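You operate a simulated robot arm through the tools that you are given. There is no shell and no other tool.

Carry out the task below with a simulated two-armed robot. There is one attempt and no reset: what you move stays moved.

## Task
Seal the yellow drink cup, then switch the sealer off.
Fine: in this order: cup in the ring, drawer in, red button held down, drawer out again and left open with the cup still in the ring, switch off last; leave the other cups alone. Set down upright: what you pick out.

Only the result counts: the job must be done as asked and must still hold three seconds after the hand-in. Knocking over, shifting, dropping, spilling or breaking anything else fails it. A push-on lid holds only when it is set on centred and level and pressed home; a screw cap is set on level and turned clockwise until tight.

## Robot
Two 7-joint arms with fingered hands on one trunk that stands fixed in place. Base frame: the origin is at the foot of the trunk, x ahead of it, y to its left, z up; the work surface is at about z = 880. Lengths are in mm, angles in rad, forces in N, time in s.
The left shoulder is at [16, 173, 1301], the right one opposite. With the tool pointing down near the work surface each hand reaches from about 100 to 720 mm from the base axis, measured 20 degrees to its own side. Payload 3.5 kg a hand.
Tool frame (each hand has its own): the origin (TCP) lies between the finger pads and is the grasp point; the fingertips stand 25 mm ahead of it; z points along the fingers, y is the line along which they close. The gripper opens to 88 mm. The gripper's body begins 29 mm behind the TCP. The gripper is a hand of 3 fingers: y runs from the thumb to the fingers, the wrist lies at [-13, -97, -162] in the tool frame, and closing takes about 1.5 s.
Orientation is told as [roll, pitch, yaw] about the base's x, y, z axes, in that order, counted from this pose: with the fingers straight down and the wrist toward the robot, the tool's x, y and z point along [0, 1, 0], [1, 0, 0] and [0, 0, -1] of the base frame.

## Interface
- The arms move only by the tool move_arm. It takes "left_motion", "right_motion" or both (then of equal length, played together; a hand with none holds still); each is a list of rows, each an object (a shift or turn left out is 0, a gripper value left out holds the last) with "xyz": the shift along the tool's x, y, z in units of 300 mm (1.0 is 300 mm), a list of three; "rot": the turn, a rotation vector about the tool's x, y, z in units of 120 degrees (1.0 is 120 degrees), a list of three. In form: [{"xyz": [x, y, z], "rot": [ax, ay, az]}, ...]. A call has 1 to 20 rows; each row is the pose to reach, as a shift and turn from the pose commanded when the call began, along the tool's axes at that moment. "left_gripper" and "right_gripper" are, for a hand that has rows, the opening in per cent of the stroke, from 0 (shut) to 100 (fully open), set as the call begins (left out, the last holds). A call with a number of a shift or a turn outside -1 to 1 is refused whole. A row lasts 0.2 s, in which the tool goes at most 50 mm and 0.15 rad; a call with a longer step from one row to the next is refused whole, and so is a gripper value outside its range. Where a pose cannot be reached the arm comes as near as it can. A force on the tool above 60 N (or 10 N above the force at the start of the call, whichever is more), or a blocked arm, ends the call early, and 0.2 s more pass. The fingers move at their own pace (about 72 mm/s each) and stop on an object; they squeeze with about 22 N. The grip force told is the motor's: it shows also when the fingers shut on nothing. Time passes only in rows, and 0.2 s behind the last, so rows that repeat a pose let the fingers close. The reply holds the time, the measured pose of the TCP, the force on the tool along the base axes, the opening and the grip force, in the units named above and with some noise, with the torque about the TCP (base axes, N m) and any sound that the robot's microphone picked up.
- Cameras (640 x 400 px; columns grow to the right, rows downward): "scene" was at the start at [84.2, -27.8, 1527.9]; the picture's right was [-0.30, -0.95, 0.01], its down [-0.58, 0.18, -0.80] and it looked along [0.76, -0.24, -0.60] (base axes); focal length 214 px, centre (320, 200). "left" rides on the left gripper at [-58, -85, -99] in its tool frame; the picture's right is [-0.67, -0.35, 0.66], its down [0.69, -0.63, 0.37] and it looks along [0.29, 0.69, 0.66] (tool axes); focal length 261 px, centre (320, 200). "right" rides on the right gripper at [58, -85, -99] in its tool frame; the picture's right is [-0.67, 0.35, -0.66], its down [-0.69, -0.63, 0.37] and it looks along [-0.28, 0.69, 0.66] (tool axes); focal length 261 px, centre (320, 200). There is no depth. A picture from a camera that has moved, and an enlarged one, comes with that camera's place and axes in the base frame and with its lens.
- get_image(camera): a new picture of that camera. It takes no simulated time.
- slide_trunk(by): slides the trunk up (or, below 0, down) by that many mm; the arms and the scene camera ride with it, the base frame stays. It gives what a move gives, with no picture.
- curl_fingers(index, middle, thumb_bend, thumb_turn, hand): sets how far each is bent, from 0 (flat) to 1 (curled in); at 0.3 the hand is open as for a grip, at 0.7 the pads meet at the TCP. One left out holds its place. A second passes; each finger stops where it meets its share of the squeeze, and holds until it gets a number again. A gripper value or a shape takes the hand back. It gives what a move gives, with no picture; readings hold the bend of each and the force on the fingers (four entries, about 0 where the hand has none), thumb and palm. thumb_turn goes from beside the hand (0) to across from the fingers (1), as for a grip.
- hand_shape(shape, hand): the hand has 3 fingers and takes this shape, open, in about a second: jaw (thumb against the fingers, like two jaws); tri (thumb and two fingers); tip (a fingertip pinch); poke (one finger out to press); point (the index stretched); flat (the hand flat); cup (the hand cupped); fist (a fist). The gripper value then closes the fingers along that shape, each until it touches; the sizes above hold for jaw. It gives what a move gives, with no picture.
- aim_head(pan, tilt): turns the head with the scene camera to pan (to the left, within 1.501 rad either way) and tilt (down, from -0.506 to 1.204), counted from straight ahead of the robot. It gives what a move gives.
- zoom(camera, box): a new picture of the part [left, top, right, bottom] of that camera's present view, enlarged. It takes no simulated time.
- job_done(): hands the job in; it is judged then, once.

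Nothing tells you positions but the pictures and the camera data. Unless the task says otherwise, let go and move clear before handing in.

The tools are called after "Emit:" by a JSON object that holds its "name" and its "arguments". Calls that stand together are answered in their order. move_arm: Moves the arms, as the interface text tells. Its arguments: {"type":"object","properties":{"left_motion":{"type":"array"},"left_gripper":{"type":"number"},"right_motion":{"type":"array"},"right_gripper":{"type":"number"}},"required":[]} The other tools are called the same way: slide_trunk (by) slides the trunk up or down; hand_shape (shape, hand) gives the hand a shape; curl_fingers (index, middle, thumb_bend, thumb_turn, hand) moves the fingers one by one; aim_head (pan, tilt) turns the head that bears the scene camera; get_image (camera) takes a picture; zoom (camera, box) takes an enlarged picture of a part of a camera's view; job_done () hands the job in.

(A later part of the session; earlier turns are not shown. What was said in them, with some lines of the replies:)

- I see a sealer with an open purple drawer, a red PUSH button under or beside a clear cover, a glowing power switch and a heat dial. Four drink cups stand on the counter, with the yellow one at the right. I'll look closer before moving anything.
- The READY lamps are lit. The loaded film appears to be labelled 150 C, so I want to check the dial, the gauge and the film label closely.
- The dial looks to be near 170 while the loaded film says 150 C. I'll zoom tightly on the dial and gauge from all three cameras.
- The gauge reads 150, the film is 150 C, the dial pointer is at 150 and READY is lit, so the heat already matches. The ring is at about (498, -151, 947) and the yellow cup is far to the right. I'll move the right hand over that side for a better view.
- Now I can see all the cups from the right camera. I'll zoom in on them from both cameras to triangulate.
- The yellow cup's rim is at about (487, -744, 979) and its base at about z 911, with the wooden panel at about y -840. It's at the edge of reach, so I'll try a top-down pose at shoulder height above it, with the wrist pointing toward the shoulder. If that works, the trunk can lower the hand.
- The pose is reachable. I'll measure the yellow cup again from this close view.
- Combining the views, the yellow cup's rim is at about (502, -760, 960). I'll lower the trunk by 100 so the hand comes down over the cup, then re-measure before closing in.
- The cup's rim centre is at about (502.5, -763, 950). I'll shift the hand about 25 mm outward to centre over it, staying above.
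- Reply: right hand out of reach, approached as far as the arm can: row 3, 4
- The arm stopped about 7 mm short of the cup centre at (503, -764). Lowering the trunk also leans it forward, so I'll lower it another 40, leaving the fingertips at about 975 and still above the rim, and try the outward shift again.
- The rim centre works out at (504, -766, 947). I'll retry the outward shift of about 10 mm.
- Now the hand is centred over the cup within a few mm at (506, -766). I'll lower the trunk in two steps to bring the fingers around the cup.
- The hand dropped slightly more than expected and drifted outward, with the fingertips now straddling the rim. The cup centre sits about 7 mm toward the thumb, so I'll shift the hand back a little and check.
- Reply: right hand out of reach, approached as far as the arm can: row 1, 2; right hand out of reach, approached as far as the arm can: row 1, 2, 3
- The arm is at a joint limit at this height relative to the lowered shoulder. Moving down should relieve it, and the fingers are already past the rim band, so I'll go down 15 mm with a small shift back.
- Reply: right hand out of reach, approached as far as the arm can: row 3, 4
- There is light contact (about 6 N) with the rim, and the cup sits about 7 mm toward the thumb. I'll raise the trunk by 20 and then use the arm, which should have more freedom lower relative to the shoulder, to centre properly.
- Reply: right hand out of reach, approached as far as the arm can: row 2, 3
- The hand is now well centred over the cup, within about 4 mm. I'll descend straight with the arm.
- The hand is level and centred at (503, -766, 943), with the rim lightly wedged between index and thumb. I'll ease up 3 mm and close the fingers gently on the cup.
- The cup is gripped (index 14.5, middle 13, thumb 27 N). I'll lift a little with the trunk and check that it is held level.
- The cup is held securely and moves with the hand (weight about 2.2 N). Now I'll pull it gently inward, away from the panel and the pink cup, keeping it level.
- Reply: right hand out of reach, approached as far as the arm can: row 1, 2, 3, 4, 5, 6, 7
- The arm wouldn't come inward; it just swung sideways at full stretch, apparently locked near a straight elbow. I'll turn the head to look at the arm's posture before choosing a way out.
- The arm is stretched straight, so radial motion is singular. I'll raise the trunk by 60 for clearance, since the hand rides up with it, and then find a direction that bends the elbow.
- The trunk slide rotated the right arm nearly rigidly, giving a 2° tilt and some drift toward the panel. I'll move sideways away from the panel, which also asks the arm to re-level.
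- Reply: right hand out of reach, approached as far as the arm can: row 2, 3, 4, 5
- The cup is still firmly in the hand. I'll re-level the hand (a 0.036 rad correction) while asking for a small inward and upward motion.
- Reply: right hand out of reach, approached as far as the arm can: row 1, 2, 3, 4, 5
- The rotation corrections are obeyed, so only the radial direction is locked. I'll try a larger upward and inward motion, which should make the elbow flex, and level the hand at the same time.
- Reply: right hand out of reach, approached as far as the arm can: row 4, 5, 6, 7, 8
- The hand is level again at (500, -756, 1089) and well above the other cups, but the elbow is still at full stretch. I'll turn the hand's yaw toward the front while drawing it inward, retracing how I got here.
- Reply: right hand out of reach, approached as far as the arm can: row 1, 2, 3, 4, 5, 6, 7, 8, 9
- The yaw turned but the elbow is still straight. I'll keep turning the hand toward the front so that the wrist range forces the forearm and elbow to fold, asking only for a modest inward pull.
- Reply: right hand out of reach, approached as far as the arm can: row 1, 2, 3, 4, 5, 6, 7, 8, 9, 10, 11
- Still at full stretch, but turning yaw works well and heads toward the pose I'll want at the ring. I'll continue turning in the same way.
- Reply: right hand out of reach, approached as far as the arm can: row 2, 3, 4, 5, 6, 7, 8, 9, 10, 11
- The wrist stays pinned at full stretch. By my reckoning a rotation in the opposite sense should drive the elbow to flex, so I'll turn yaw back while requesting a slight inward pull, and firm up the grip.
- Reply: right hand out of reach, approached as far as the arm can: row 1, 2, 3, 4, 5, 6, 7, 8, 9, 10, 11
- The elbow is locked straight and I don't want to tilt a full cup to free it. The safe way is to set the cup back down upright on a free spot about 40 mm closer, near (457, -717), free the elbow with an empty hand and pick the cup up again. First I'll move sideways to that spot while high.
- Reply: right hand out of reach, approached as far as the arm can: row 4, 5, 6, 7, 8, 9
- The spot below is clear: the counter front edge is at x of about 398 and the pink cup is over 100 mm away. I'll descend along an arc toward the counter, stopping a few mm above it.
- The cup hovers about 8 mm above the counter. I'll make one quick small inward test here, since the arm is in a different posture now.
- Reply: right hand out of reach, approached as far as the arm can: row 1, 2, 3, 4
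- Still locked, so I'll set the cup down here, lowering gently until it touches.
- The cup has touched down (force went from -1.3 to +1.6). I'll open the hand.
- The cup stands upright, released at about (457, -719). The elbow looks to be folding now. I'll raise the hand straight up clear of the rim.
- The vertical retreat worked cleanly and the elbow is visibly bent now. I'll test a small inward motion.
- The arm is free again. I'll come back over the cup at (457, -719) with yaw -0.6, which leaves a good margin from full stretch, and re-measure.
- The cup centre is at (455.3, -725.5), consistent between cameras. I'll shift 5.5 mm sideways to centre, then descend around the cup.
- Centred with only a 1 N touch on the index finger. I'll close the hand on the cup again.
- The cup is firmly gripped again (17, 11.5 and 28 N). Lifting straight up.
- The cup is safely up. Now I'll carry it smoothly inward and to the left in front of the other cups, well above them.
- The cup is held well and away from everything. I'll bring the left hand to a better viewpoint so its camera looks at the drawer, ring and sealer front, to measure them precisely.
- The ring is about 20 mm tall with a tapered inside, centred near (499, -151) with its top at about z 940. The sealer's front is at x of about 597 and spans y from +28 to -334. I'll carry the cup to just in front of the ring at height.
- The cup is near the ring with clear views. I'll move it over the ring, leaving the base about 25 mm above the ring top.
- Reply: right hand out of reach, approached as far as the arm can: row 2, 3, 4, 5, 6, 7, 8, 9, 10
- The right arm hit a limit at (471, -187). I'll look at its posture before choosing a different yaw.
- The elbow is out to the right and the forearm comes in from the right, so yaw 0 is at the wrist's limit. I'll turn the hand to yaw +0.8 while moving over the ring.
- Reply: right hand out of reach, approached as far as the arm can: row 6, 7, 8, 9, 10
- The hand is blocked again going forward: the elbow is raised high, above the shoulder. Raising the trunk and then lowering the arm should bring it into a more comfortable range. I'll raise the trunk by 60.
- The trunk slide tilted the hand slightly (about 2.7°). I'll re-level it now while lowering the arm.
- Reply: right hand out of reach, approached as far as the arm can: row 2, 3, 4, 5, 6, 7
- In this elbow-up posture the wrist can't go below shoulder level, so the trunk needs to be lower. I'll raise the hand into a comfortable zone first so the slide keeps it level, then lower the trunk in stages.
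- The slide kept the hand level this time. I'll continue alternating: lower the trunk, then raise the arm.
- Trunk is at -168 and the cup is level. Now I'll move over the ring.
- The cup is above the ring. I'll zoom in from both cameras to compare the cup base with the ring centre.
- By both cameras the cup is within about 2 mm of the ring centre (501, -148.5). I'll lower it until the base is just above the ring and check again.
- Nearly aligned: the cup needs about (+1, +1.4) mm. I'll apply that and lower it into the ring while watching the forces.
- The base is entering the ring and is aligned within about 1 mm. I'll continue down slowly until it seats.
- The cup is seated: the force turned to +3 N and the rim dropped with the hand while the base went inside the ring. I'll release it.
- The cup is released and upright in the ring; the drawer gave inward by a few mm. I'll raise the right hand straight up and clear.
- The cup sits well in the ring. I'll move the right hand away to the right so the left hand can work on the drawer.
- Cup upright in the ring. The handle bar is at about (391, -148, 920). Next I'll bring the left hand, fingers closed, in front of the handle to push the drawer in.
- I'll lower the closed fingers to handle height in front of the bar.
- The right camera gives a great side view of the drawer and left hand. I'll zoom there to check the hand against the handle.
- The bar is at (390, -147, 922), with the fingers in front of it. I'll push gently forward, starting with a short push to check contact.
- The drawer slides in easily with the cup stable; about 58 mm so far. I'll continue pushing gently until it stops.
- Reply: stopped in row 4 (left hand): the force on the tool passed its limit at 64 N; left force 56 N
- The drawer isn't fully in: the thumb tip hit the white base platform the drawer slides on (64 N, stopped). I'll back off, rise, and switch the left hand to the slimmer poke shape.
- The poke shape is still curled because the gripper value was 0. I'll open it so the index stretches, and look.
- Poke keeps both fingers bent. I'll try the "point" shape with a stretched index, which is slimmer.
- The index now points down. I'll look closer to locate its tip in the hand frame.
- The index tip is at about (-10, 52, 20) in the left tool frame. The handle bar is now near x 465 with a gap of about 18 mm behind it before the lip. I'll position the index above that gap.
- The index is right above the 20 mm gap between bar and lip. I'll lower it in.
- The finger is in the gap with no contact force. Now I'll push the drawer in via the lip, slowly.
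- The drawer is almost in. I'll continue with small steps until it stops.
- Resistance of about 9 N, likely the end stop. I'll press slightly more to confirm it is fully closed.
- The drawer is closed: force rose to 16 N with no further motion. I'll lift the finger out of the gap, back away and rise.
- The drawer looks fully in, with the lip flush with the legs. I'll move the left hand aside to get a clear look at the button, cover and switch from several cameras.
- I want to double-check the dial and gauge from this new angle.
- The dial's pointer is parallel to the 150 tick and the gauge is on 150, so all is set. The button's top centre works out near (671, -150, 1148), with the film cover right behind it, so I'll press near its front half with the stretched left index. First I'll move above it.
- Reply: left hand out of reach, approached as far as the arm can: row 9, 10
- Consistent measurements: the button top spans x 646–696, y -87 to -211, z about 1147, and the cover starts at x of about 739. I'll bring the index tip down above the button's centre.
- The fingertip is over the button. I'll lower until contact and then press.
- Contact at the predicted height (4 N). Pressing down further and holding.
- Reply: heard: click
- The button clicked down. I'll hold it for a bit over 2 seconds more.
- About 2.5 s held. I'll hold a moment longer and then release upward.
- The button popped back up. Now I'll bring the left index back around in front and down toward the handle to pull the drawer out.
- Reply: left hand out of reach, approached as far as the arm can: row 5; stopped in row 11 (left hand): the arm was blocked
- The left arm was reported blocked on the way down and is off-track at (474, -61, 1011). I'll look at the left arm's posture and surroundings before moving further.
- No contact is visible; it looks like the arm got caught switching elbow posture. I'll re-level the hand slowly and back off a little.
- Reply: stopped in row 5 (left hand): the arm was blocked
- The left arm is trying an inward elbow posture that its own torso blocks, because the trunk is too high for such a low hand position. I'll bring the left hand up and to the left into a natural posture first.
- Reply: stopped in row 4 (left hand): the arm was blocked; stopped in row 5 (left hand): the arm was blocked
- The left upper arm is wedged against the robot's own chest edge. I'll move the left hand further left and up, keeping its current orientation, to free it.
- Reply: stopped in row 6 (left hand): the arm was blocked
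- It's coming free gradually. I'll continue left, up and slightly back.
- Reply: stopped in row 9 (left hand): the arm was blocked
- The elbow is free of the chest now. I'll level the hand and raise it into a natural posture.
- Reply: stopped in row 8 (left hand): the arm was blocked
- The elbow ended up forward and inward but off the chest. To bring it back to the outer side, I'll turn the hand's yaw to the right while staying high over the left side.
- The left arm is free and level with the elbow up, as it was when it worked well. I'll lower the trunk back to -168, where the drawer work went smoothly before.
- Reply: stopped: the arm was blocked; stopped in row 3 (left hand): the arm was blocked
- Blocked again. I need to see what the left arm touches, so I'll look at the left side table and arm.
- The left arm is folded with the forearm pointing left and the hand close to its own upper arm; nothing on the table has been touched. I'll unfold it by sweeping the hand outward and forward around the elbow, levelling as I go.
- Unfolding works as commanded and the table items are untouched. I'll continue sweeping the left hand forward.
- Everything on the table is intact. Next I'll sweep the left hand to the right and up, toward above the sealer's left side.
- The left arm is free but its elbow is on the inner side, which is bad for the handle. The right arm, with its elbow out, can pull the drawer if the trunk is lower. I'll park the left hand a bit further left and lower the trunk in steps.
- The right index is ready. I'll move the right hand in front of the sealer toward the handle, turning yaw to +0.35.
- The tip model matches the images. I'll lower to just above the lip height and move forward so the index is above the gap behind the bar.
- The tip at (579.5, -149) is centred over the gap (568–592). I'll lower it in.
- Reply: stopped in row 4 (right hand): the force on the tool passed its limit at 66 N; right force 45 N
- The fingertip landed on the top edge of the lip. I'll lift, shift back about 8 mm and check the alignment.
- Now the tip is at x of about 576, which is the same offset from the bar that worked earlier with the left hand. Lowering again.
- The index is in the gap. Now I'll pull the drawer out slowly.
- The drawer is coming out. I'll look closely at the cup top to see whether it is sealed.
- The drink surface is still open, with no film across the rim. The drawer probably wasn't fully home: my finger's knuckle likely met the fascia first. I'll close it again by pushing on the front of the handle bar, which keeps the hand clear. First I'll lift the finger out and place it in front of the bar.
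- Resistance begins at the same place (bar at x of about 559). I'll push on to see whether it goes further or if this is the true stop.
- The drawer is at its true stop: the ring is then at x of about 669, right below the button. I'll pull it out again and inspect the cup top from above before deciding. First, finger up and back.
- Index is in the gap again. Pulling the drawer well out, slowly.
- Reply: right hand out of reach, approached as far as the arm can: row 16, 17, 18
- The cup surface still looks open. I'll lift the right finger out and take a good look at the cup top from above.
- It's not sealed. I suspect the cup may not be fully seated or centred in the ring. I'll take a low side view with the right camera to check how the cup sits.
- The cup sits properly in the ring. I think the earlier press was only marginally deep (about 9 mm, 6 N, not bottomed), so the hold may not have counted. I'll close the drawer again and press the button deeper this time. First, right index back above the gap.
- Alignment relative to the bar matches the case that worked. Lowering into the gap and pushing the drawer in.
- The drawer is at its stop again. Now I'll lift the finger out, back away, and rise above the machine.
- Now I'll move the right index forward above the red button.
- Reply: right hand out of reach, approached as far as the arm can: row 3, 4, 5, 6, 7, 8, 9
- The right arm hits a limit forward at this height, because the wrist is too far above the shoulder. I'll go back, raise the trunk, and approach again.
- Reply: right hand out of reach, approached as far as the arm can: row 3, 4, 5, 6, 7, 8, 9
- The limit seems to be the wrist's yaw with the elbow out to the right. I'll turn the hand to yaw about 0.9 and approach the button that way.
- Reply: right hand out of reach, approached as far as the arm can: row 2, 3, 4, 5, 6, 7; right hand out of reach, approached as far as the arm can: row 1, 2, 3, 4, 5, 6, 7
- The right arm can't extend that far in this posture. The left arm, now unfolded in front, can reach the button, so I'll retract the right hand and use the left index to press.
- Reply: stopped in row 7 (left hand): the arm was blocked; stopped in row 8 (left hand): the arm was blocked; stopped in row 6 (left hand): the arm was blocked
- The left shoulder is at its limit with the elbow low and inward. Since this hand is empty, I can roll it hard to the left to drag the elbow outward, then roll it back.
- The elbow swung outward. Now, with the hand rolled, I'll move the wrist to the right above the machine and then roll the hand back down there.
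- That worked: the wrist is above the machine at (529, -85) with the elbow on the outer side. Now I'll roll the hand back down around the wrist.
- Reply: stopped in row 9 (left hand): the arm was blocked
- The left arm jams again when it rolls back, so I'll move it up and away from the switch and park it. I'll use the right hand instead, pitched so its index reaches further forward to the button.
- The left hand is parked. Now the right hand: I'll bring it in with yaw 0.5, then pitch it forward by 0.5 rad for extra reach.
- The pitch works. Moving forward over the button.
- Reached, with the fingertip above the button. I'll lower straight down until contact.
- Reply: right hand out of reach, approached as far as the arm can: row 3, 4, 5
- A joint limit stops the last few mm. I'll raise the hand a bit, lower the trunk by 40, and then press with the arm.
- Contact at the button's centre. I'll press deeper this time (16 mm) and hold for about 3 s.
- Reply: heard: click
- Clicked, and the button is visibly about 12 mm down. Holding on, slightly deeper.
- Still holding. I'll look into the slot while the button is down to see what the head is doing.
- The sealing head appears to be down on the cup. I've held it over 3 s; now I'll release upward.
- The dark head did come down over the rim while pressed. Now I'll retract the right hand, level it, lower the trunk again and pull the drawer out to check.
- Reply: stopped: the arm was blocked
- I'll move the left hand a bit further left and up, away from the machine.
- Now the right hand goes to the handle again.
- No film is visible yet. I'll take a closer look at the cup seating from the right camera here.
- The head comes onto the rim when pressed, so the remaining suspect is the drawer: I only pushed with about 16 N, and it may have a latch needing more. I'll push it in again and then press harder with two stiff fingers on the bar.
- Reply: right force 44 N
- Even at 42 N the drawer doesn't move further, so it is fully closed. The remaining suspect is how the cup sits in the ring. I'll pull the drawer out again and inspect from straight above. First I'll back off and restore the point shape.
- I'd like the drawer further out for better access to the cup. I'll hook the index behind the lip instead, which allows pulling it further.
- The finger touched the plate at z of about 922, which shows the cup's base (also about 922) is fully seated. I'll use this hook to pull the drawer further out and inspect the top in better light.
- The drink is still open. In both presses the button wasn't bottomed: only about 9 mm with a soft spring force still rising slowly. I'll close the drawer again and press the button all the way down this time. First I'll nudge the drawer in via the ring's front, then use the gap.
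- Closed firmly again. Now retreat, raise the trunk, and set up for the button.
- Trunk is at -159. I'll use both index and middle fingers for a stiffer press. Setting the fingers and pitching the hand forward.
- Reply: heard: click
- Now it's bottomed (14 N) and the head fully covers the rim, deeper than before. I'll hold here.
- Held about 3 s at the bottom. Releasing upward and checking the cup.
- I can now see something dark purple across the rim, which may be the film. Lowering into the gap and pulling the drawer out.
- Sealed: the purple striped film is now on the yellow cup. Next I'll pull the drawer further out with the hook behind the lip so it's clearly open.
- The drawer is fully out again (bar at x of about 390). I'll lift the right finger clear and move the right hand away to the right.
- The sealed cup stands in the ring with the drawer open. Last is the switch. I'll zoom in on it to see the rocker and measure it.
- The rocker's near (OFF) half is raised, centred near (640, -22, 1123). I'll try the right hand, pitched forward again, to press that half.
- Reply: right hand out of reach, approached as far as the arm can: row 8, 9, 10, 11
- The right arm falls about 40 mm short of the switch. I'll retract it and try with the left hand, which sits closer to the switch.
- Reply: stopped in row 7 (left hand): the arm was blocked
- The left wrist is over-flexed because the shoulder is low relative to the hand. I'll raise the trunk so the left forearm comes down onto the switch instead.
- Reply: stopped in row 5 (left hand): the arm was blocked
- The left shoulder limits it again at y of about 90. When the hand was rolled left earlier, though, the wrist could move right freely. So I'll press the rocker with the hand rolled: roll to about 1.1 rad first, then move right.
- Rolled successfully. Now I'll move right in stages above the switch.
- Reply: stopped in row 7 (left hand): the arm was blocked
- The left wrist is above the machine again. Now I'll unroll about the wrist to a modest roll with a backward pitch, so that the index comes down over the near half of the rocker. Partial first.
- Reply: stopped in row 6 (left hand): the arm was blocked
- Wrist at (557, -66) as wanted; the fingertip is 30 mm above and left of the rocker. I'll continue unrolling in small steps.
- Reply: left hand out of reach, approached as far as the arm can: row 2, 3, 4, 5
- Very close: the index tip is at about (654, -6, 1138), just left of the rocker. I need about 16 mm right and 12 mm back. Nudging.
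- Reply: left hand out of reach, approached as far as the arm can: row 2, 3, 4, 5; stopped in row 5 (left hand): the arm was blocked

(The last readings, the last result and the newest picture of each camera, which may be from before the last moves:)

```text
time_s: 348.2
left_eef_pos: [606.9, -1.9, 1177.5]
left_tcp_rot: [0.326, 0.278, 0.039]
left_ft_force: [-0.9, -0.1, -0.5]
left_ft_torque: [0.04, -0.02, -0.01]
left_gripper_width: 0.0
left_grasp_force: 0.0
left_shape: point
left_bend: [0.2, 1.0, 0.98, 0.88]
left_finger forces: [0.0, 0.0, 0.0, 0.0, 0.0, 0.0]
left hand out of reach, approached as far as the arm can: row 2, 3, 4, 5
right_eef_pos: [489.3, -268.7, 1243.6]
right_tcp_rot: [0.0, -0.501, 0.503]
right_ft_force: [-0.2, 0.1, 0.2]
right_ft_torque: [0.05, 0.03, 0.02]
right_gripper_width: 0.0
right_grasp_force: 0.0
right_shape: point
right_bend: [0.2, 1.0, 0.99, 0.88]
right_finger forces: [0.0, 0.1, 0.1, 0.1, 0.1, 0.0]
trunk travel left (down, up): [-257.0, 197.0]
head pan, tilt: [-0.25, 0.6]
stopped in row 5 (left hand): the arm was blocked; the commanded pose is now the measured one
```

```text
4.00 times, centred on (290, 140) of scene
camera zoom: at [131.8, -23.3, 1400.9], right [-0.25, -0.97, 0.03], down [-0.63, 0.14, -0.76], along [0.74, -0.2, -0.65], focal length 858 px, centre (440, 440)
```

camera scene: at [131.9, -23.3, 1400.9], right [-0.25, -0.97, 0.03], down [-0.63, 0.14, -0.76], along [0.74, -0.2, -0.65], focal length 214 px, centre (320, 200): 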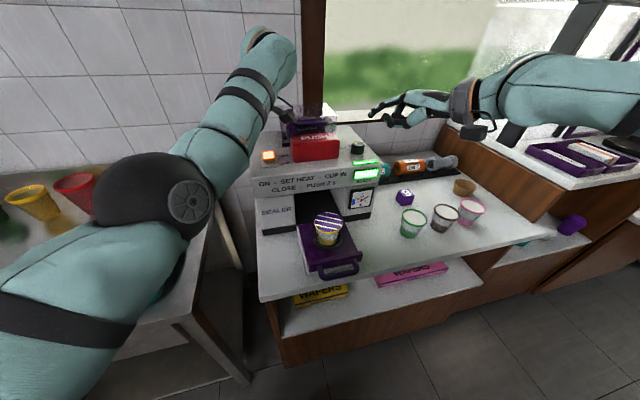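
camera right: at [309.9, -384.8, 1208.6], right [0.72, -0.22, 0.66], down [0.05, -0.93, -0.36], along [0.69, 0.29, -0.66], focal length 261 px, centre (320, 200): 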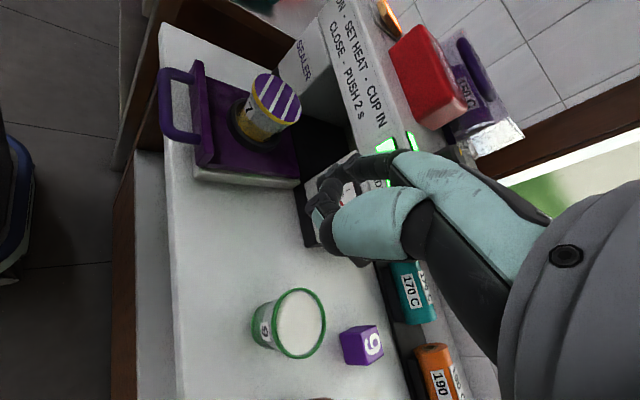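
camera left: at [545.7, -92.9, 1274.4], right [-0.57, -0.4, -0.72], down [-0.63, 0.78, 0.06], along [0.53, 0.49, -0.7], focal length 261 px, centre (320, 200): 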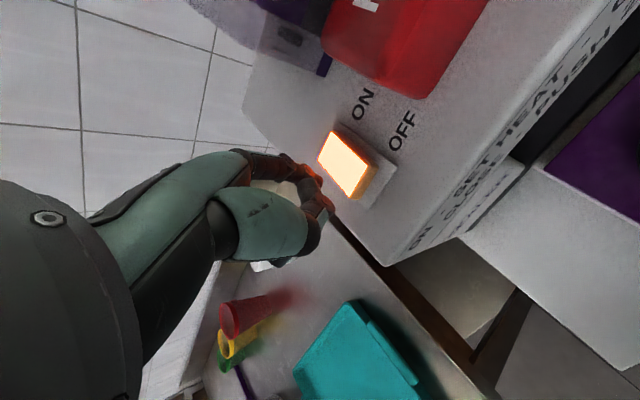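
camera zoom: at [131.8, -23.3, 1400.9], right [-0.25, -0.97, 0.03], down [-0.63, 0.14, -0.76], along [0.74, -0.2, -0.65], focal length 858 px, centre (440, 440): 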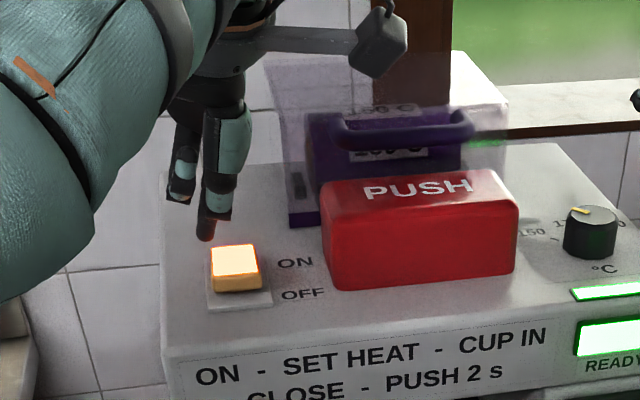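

Emit:
{"name": "move_arm", "arguments": {"left_motion": [{"xyz": [-0.022, 0, 0], "rot": [0.004, -0.019, 0.005]}, {"xyz": [-0.043, 0, 0], "rot": [0.008, -0.038, 0.01]}, {"xyz": [-0.065, 0, 0.001], "rot": [0.012, -0.0573, 0.015]}, {"xyz": [-0.065, 0, 0.001], "rot": [0.012, -0.0573, 0.015]}]}}

Emit:
{"name": "zoom", "arguments": {"camera": "scene", "box": [240, 90, 340, 190]}}

Emit:
{"name": "get_image", "arguments": {"camera": "left"}}

```text
time_s: 349.2
left_eef_pos: [604.7, -23.9, 1172.7]
left_tcp_rot: [0.199, 0.307, 0.011]
left_ft_force: [0.2, -0.9, -0.3]
left_ft_torque: [-0.01, 0.06, -0.01]
left_gripper_width: 0.0
left_grasp_force: 0.0
left_shape: point
left_bend: [0.2, 1.0, 0.98, 0.88]
left_finger forces: [0.0, 0.1, 0.0, 0.0, 0.0, 0.1]
right_eef_pos: [488.6, -268.6, 1243.1]
right_tcp_rot: [0.0, -0.503, 0.5]
right_ft_force: [0.9, 0.5, -0.8]
right_ft_torque: [0.01, 0.0, -0.02]
right_gripper_width: 0.0
right_grasp_force: 0.1
right_shape: point
right_bend: [0.2, 1.0, 0.99, 0.88]
right_finger forces: [0.0, 0.0, 0.0, 0.0, 0.0, 0.0]
trunk travel left (down, up): [-257.0, 197.0]
head pan, tilt: [-0.25, 0.6]
```

```text
4.00 times, centred on (290, 140) of scene
camera zoom: at [131.5, -23.6, 1400.9], right [-0.25, -0.97, 0.03], down [-0.63, 0.14, -0.76], along [0.74, -0.2, -0.65], focal length 858 px, centre (440, 440)
```

zoom: 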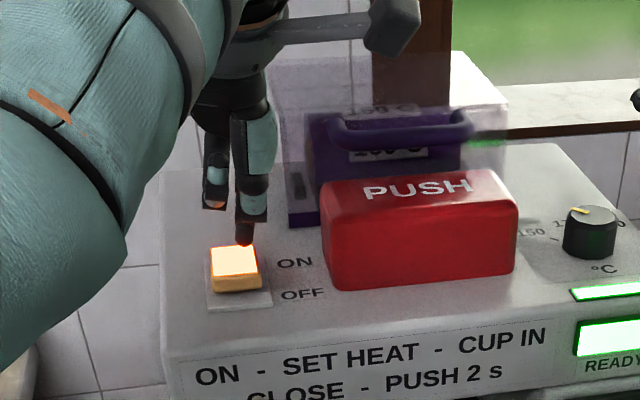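

```text
taken
camera left: at [551.2, -100.2, 1281.4], right [-0.56, -0.53, -0.63], down [-0.68, 0.74, -0.02], along [0.48, 0.42, -0.77], focal length 261 px, centre (320, 200)
```

left: 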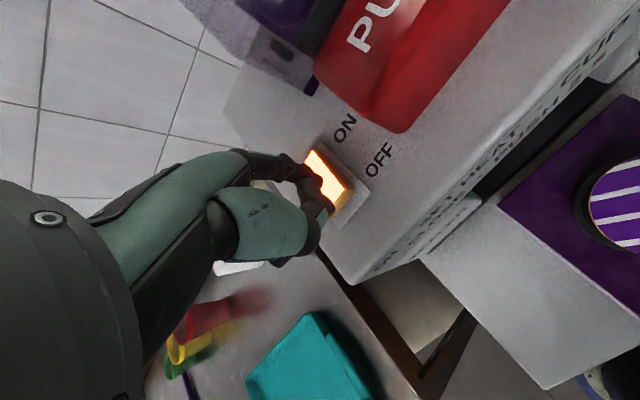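

The fingertip is now over the rocker's near half at about (648, -29, 1136). I'll shift back about 9 mm and lower toward the raised OFF end.

Emit:
{"name": "move_arm", "arguments": {"left_motion": [{"xyz": [0.002, -0.02, 0.005]}, {"xyz": [0.004, -0.026, 0.018]}, {"xyz": [0.005, -0.026, 0.03]}, {"xyz": [0.005, -0.026, 0.03]}]}}

Emit:
{"name": "zoom", "arguments": {"camera": "scene", "box": [250, 110, 320, 180]}}

Emit:
{"name": "zoom", "arguments": {"camera": "left", "box": [240, 110, 400, 270]}}

```text
time_s: 350.2
left_eef_pos: [602.7, -25.4, 1169.8]
left_tcp_rot: [0.197, 0.307, 0.008]
left_ft_force: [0.4, -0.1, 0.1]
left_ft_torque: [0.01, 0.0, 0.01]
left_gripper_width: 0.1
left_grasp_force: 0.0
left_shape: point
left_bend: [0.2, 1.0, 0.98, 0.88]
left_finger forces: [0.0, 0.0, 0.1, 0.0, 0.0, 0.1]
left hand out of reach, approached as far as the arm can: row 1, 2, 3, 4
right_eef_pos: [488.6, -268.6, 1243.9]
right_tcp_rot: [-0.001, -0.503, 0.503]
right_ft_force: [-0.6, 0.4, 0.1]
right_ft_torque: [0.01, 0.01, 0.01]
right_gripper_width: 0.0
right_grasp_force: 0.0
right_shape: point
right_bend: [0.2, 1.0, 0.99, 0.88]
right_finger forces: [0.0, 0.0, 0.0, 0.1, 0.0, 0.0]
trunk travel left (down, up): [-257.0, 197.0]
head pan, tilt: [-0.25, 0.6]
```

```text
5.71 times, centred on (285, 145) of scene
camera zoom: at [131.5, -23.5, 1400.9], right [-0.25, -0.97, 0.03], down [-0.63, 0.14, -0.76], along [0.74, -0.2, -0.65], focal length 1226 px, centre (520, 514)
```

zoom: 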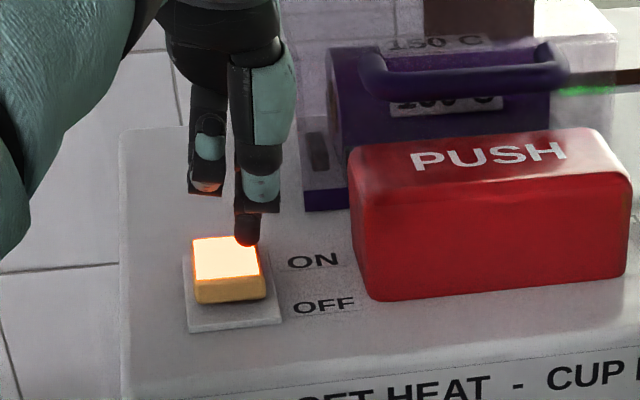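

```text
2.50 times, centred on (320, 190) of left
camera zoom: at [548.6, -102.3, 1278.4], right [-0.56, -0.53, -0.63], down [-0.67, 0.74, -0.02], along [0.48, 0.41, -0.77], focal length 652 px, centre (320, 225)
```

zoom: 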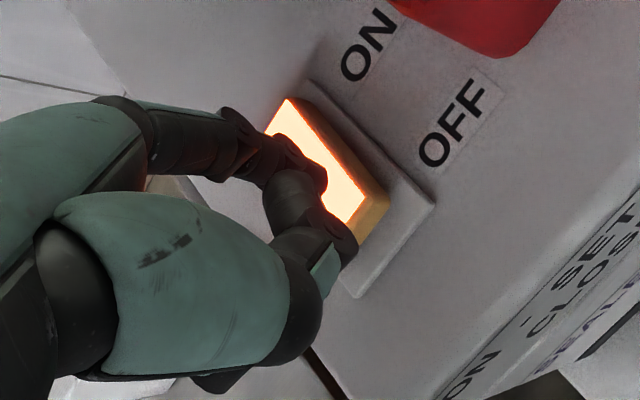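

The fingertip is above the near half of the rocker, but the arm can't go lower by itself. I'll lower the trunk slightly to press with it.

Emit:
{"name": "slide_trunk", "arguments": {"by": -8}}

Emit:
{"name": "zoom", "arguments": {"camera": "scene", "box": [250, 105, 320, 175]}}

Emit:
{"name": "zoom", "arguments": {"camera": "left", "box": [240, 110, 400, 270]}}

```text
time_s: 350.8
left_eef_pos: [604.7, -26.7, 1159.0]
left_tcp_rot: [0.2, 0.313, 0.009]
left_ft_force: [-0.4, 0.1, -0.2]
left_ft_torque: [0.0, 0.01, 0.06]
left_gripper_width: 0.1
left_grasp_force: 0.0
left_shape: point
left_bend: [0.2, 1.0, 0.98, 0.88]
left_finger forces: [0.1, 0.1, 0.0, 0.0, 0.0, 0.0]
right_eef_pos: [489.8, -269.7, 1235.2]
right_tcp_rot: [0.001, -0.504, 0.502]
right_ft_force: [-0.3, 0.1, 0.0]
right_ft_torque: [-0.01, 0.02, -0.03]
right_gripper_width: 0.0
right_grasp_force: 0.0
right_shape: point
right_bend: [0.2, 1.0, 0.99, 0.88]
right_finger forces: [0.0, 0.1, 0.0, 0.0, 0.0, 0.1]
trunk travel left (down, up): [-249.0, 205.0]
head pan, tilt: [-0.25, 0.6]
```

```text
5.71 times, centred on (285, 140) of scene
camera zoom: at [136.6, -23.8, 1391.5], right [-0.25, -0.97, 0.03], down [-0.64, 0.14, -0.76], along [0.73, -0.2, -0.65], focal length 1226 px, centre (520, 543)
```

zoom: 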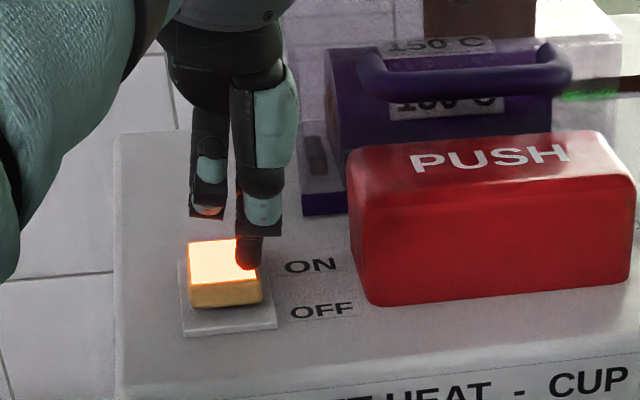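

```text
2.50 times, centred on (320, 190) of left
camera zoom: at [551.2, -103.6, 1267.5], right [-0.57, -0.53, -0.63], down [-0.67, 0.74, -0.02], along [0.47, 0.42, -0.78], focal length 652 px, centre (320, 225)
```

zoom: 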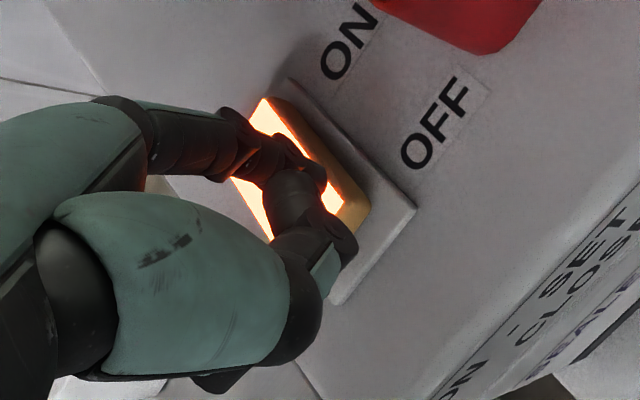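

Emit:
{"name": "slide_trunk", "arguments": {"by": -5}}

Emit:
{"name": "zoom", "arguments": {"camera": "scene", "box": [250, 105, 320, 175]}}

```text
time_s: 351.3
left_eef_pos: [603.6, -26.5, 1156.6]
left_tcp_rot: [0.201, 0.312, 0.011]
left_ft_force: [-1.0, -1.6, 6.6]
left_ft_torque: [-0.13, -0.27, -0.06]
left_gripper_width: 80.6
left_grasp_force: 0.1
left_shape: point
left_bend: [0.2, 1.0, 0.98, 0.88]
left_finger forces: [6.2, 0.0, 0.0, 0.1, 0.0, 0.0]
right_eef_pos: [486.8, -269.7, 1230.1]
right_tcp_rot: [0.0, -0.502, 0.502]
right_ft_force: [-0.8, -0.2, -0.1]
right_ft_torque: [-0.02, -0.01, -0.02]
right_gripper_width: 0.0
right_grasp_force: 0.0
right_shape: point
right_bend: [0.2, 1.0, 0.99, 0.88]
right_finger forces: [0.1, 0.0, 0.0, 0.1, 0.1, 0.0]
trunk travel left (down, up): [-244.0, 210.0]
head pan, tilt: [-0.25, 0.6]
```

```text
5.71 times, centred on (285, 140) of scene
camera zoom: at [137.5, -24.0, 1386.0], right [-0.25, -0.97, 0.03], down [-0.64, 0.14, -0.76], along [0.73, -0.2, -0.65], focal length 1226 px, centre (520, 543)
```

zoom: 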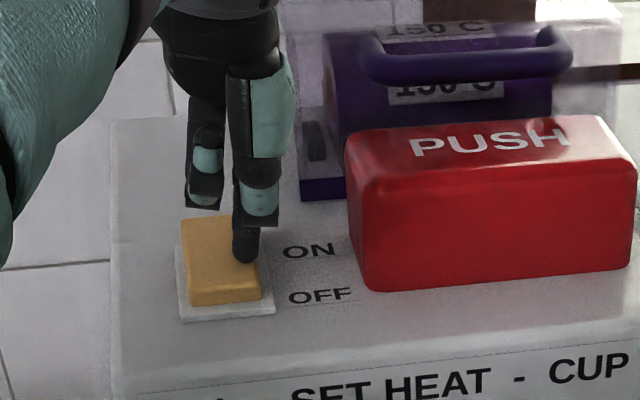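

The rocker flipped and its light is off. I'll raise the trunk to lift the finger clear.

Emit:
{"name": "slide_trunk", "arguments": {"by": 15}}

Emit:
{"name": "zoom", "arguments": {"camera": "scene", "box": [230, 80, 400, 260]}}

```text
time_s: 351.9
left_eef_pos: [599.7, -26.8, 1171.9]
left_tcp_rot: [0.204, 0.309, 0.008]
left_ft_force: [0.1, 0.1, 0.2]
left_ft_torque: [0.02, 0.01, -0.01]
left_gripper_width: 80.6
left_grasp_force: 0.2
left_shape: point
left_bend: [0.2, 1.0, 0.98, 0.88]
left_finger forces: [0.0, 0.0, 0.1, 0.0, 0.1, 0.0]
right_eef_pos: [486.7, -268.7, 1245.9]
right_tcp_rot: [0.001, -0.502, 0.503]
right_ft_force: [-0.8, -0.3, -1.0]
right_ft_torque: [0.01, -0.03, 0.0]
right_gripper_width: 0.0
right_grasp_force: 0.1
right_shape: point
right_bend: [0.2, 1.0, 0.99, 0.88]
right_finger forces: [0.0, 0.0, 0.0, 0.1, 0.0, 0.1]
trunk travel left (down, up): [-259.0, 195.0]
head pan, tilt: [-0.25, 0.6]
```

```text
2.22 times, centred on (315, 170) of scene
camera zoom: at [129.1, -23.3, 1403.5], right [-0.25, -0.97, 0.03], down [-0.63, 0.14, -0.77], along [0.74, -0.2, -0.64], focal length 477 px, centre (331, 267)
```

zoom: 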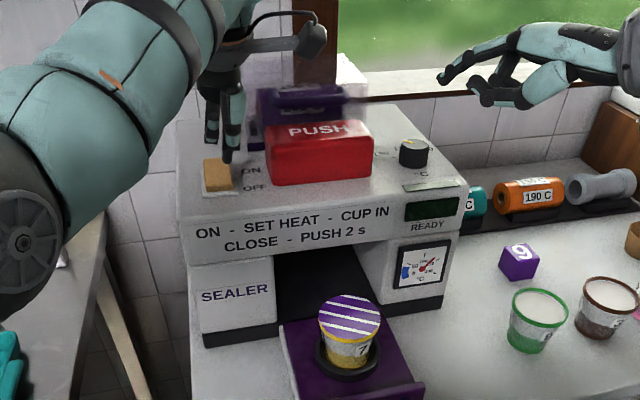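

The machine is off: READY is dark and the switch unlit. The drawer is open and the sealed cup is in the ring. I'll bring the left hand clear, up and to the left.

Emit:
{"name": "slide_trunk", "arguments": {"by": 50}}

Emit:
{"name": "move_arm", "arguments": {"left_motion": [{"xyz": [0.04, 0, -0.02]}, {"xyz": [0.1, 0, -0.03]}, {"xyz": [0.17, 0, -0.04]}, {"xyz": [0.25, 0, -0.05]}, {"xyz": [0.33, 0, -0.05]}, {"xyz": [0.41, 0, -0.05]}, {"xyz": [0.49, 0, -0.05]}, {"xyz": [0.49, 0, -0.05]}]}}

Emit:
{"name": "get_image", "arguments": {"camera": "scene"}}

Emit:
{"name": "get_image", "arguments": {"camera": "left"}}

```text
time_s: 352.9
left_eef_pos: [590.9, -26.8, 1245.9]
left_tcp_rot: [0.2, 0.271, 0.011]
left_ft_force: [0.2, 0.6, -0.2]
left_ft_torque: [0.02, 0.02, -0.01]
left_gripper_width: 80.7
left_grasp_force: 0.0
left_shape: point
left_bend: [0.2, 1.0, 0.98, 0.88]
left_finger forces: [0.0, 0.1, 0.1, 0.1, 0.0, 0.1]
right_eef_pos: [489.5, -269.5, 1295.2]
right_tcp_rot: [0.001, -0.501, 0.501]
right_ft_force: [0.0, -0.4, 0.2]
right_ft_torque: [-0.01, 0.0, -0.01]
right_gripper_width: 0.0
right_grasp_force: 0.1
right_shape: point
right_bend: [0.2, 1.0, 0.99, 0.88]
right_finger forces: [0.0, 0.0, 0.0, 0.0, 0.1, 0.0]
trunk travel left (down, up): [-309.0, 145.0]
head pan, tilt: [-0.25, 0.6]
```

```text
time_s: 354.7
left_eef_pos: [623.3, 108.0, 1299.8]
left_tcp_rot: [0.2, 0.27, 0.01]
left_ft_force: [-1.0, -0.2, 0.2]
left_ft_torque: [0.01, 0.0, 0.01]
left_gripper_width: 80.6
left_grasp_force: 0.1
left_shape: point
left_bend: [0.2, 1.0, 0.98, 0.88]
left_finger forces: [0.1, 0.0, 0.0, 0.1, 0.1, 0.0]
left hand out of reach, approached as far as the arm can: row 2, 3, 4, 5, 6, 7, 8
right_eef_pos: [489.2, -269.8, 1294.0]
right_tcp_rot: [-0.001, -0.504, 0.501]
right_ft_force: [0.0, 0.1, -0.1]
right_ft_torque: [0.02, -0.02, -0.03]
right_gripper_width: 0.0
right_grasp_force: 0.0
right_shape: point
right_bend: [0.2, 1.0, 0.99, 0.88]
right_finger forces: [0.0, 0.0, 0.1, 0.0, 0.1, 0.1]
trunk travel left (down, up): [-309.0, 145.0]
head pan, tilt: [-0.25, 0.6]
```

```text
taken
camera scene: at [107.3, -23.9, 1459.4], right [-0.25, -0.97, 0.01], down [-0.59, 0.14, -0.79], along [0.77, -0.2, -0.61], focal length 214 px, centre (320, 200)
```

scene: 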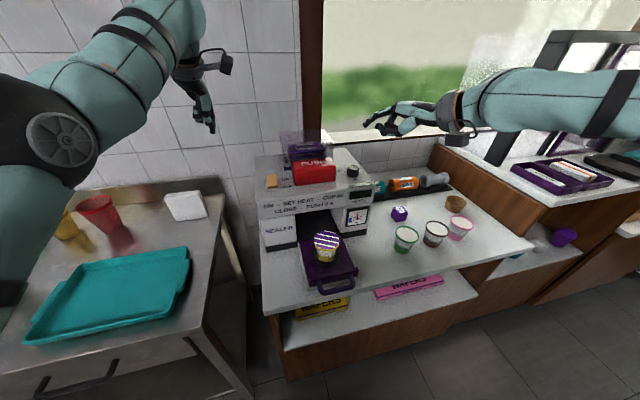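

```text
taken
camera left: at [565.2, 31.4, 1405.3], right [-0.54, -0.53, -0.66], down [-0.67, 0.74, -0.05], along [0.51, 0.42, -0.75], focal length 261 px, centre (320, 200)
```

left: 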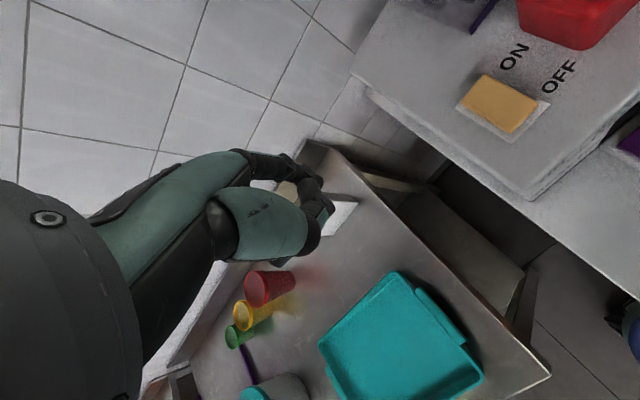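

Both hands are clear. I'll do a final check of the whole scene before handing in.

Emit:
{"name": "zoom", "arguments": {"camera": "scene", "box": [240, 130, 400, 300]}}

Emit:
{"name": "zoom", "arguments": {"camera": "scene", "box": [370, 160, 540, 280]}}

Emit:
{"name": "zoom", "arguments": {"camera": "scene", "box": [0, 170, 250, 380]}}

```text
2.35 times, centred on (320, 215) of scene
camera zoom: at [107.3, -23.9, 1459.4], right [-0.25, -0.97, 0.01], down [-0.59, 0.14, -0.79], along [0.77, -0.2, -0.61], focal length 505 px, centre (320, 165)
```

zoom: 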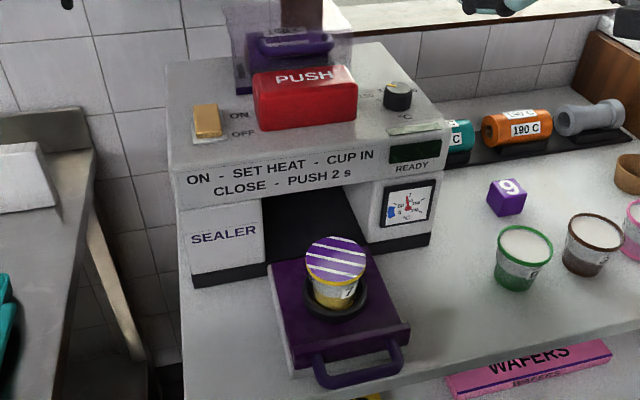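

```text
3.33 times, centred on (455, 220) of scene
camera zoom: at [107.3, -23.9, 1459.4], right [-0.25, -0.97, 0.01], down [-0.59, 0.14, -0.79], along [0.77, -0.2, -0.61], focal length 715 px, centre (-130, 133)
```

zoom: 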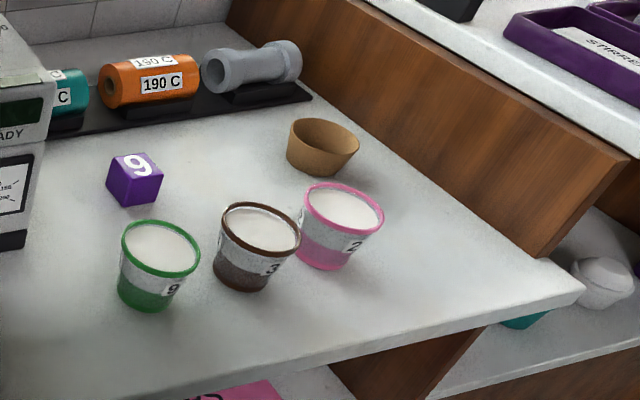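

```text
1.90 times, centred on (125, 275) of scene
camera zoom: at [107.3, -23.9, 1459.4], right [-0.25, -0.97, 0.01], down [-0.59, 0.14, -0.79], along [0.77, -0.2, -0.61], focal length 408 px, centre (691, 57)
```

zoom: 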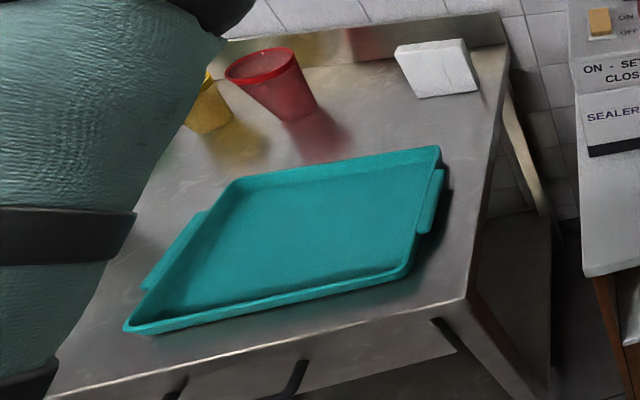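

The yellow cup is sealed and upright in the ring, the drawer is fully open and the switch is off and unlit. The other cups and the side table look undisturbed, and both hands are clear. Handing in.

Emit:
{"name": "job_done", "arguments": {}}

```text
The job is handed in.
```

I sealed the yellow cup, left it upright in the ring with the drawer open, and switched the sealer off last. I've handed the job in; no verdict came back with it.

- **Cup:** the purple striped film is across the rim, and the cup stands in the ring.
- **Sealing:** the film went on at the third press. In the first two the button clicked but wasn't pushed all the way down, so nothing sealed. Each time I opened the drawer, checked the cup, closed it again and pressed once more. The final closing, press and opening were in the order you asked.
- **Set down once:** the right arm jammed at full stretch soon after the first pick-up. I set the cup back on the counter upright, then picked it up again before carrying it to the ring.
- **Drawer:** fully out, about where it started.
- **Switch:** in the OFF position, with the switch and READY lamps dark.
- **Other things:** the other three cups, the bowl, the cube and the items on the side table look where they were. Both hands are clear.
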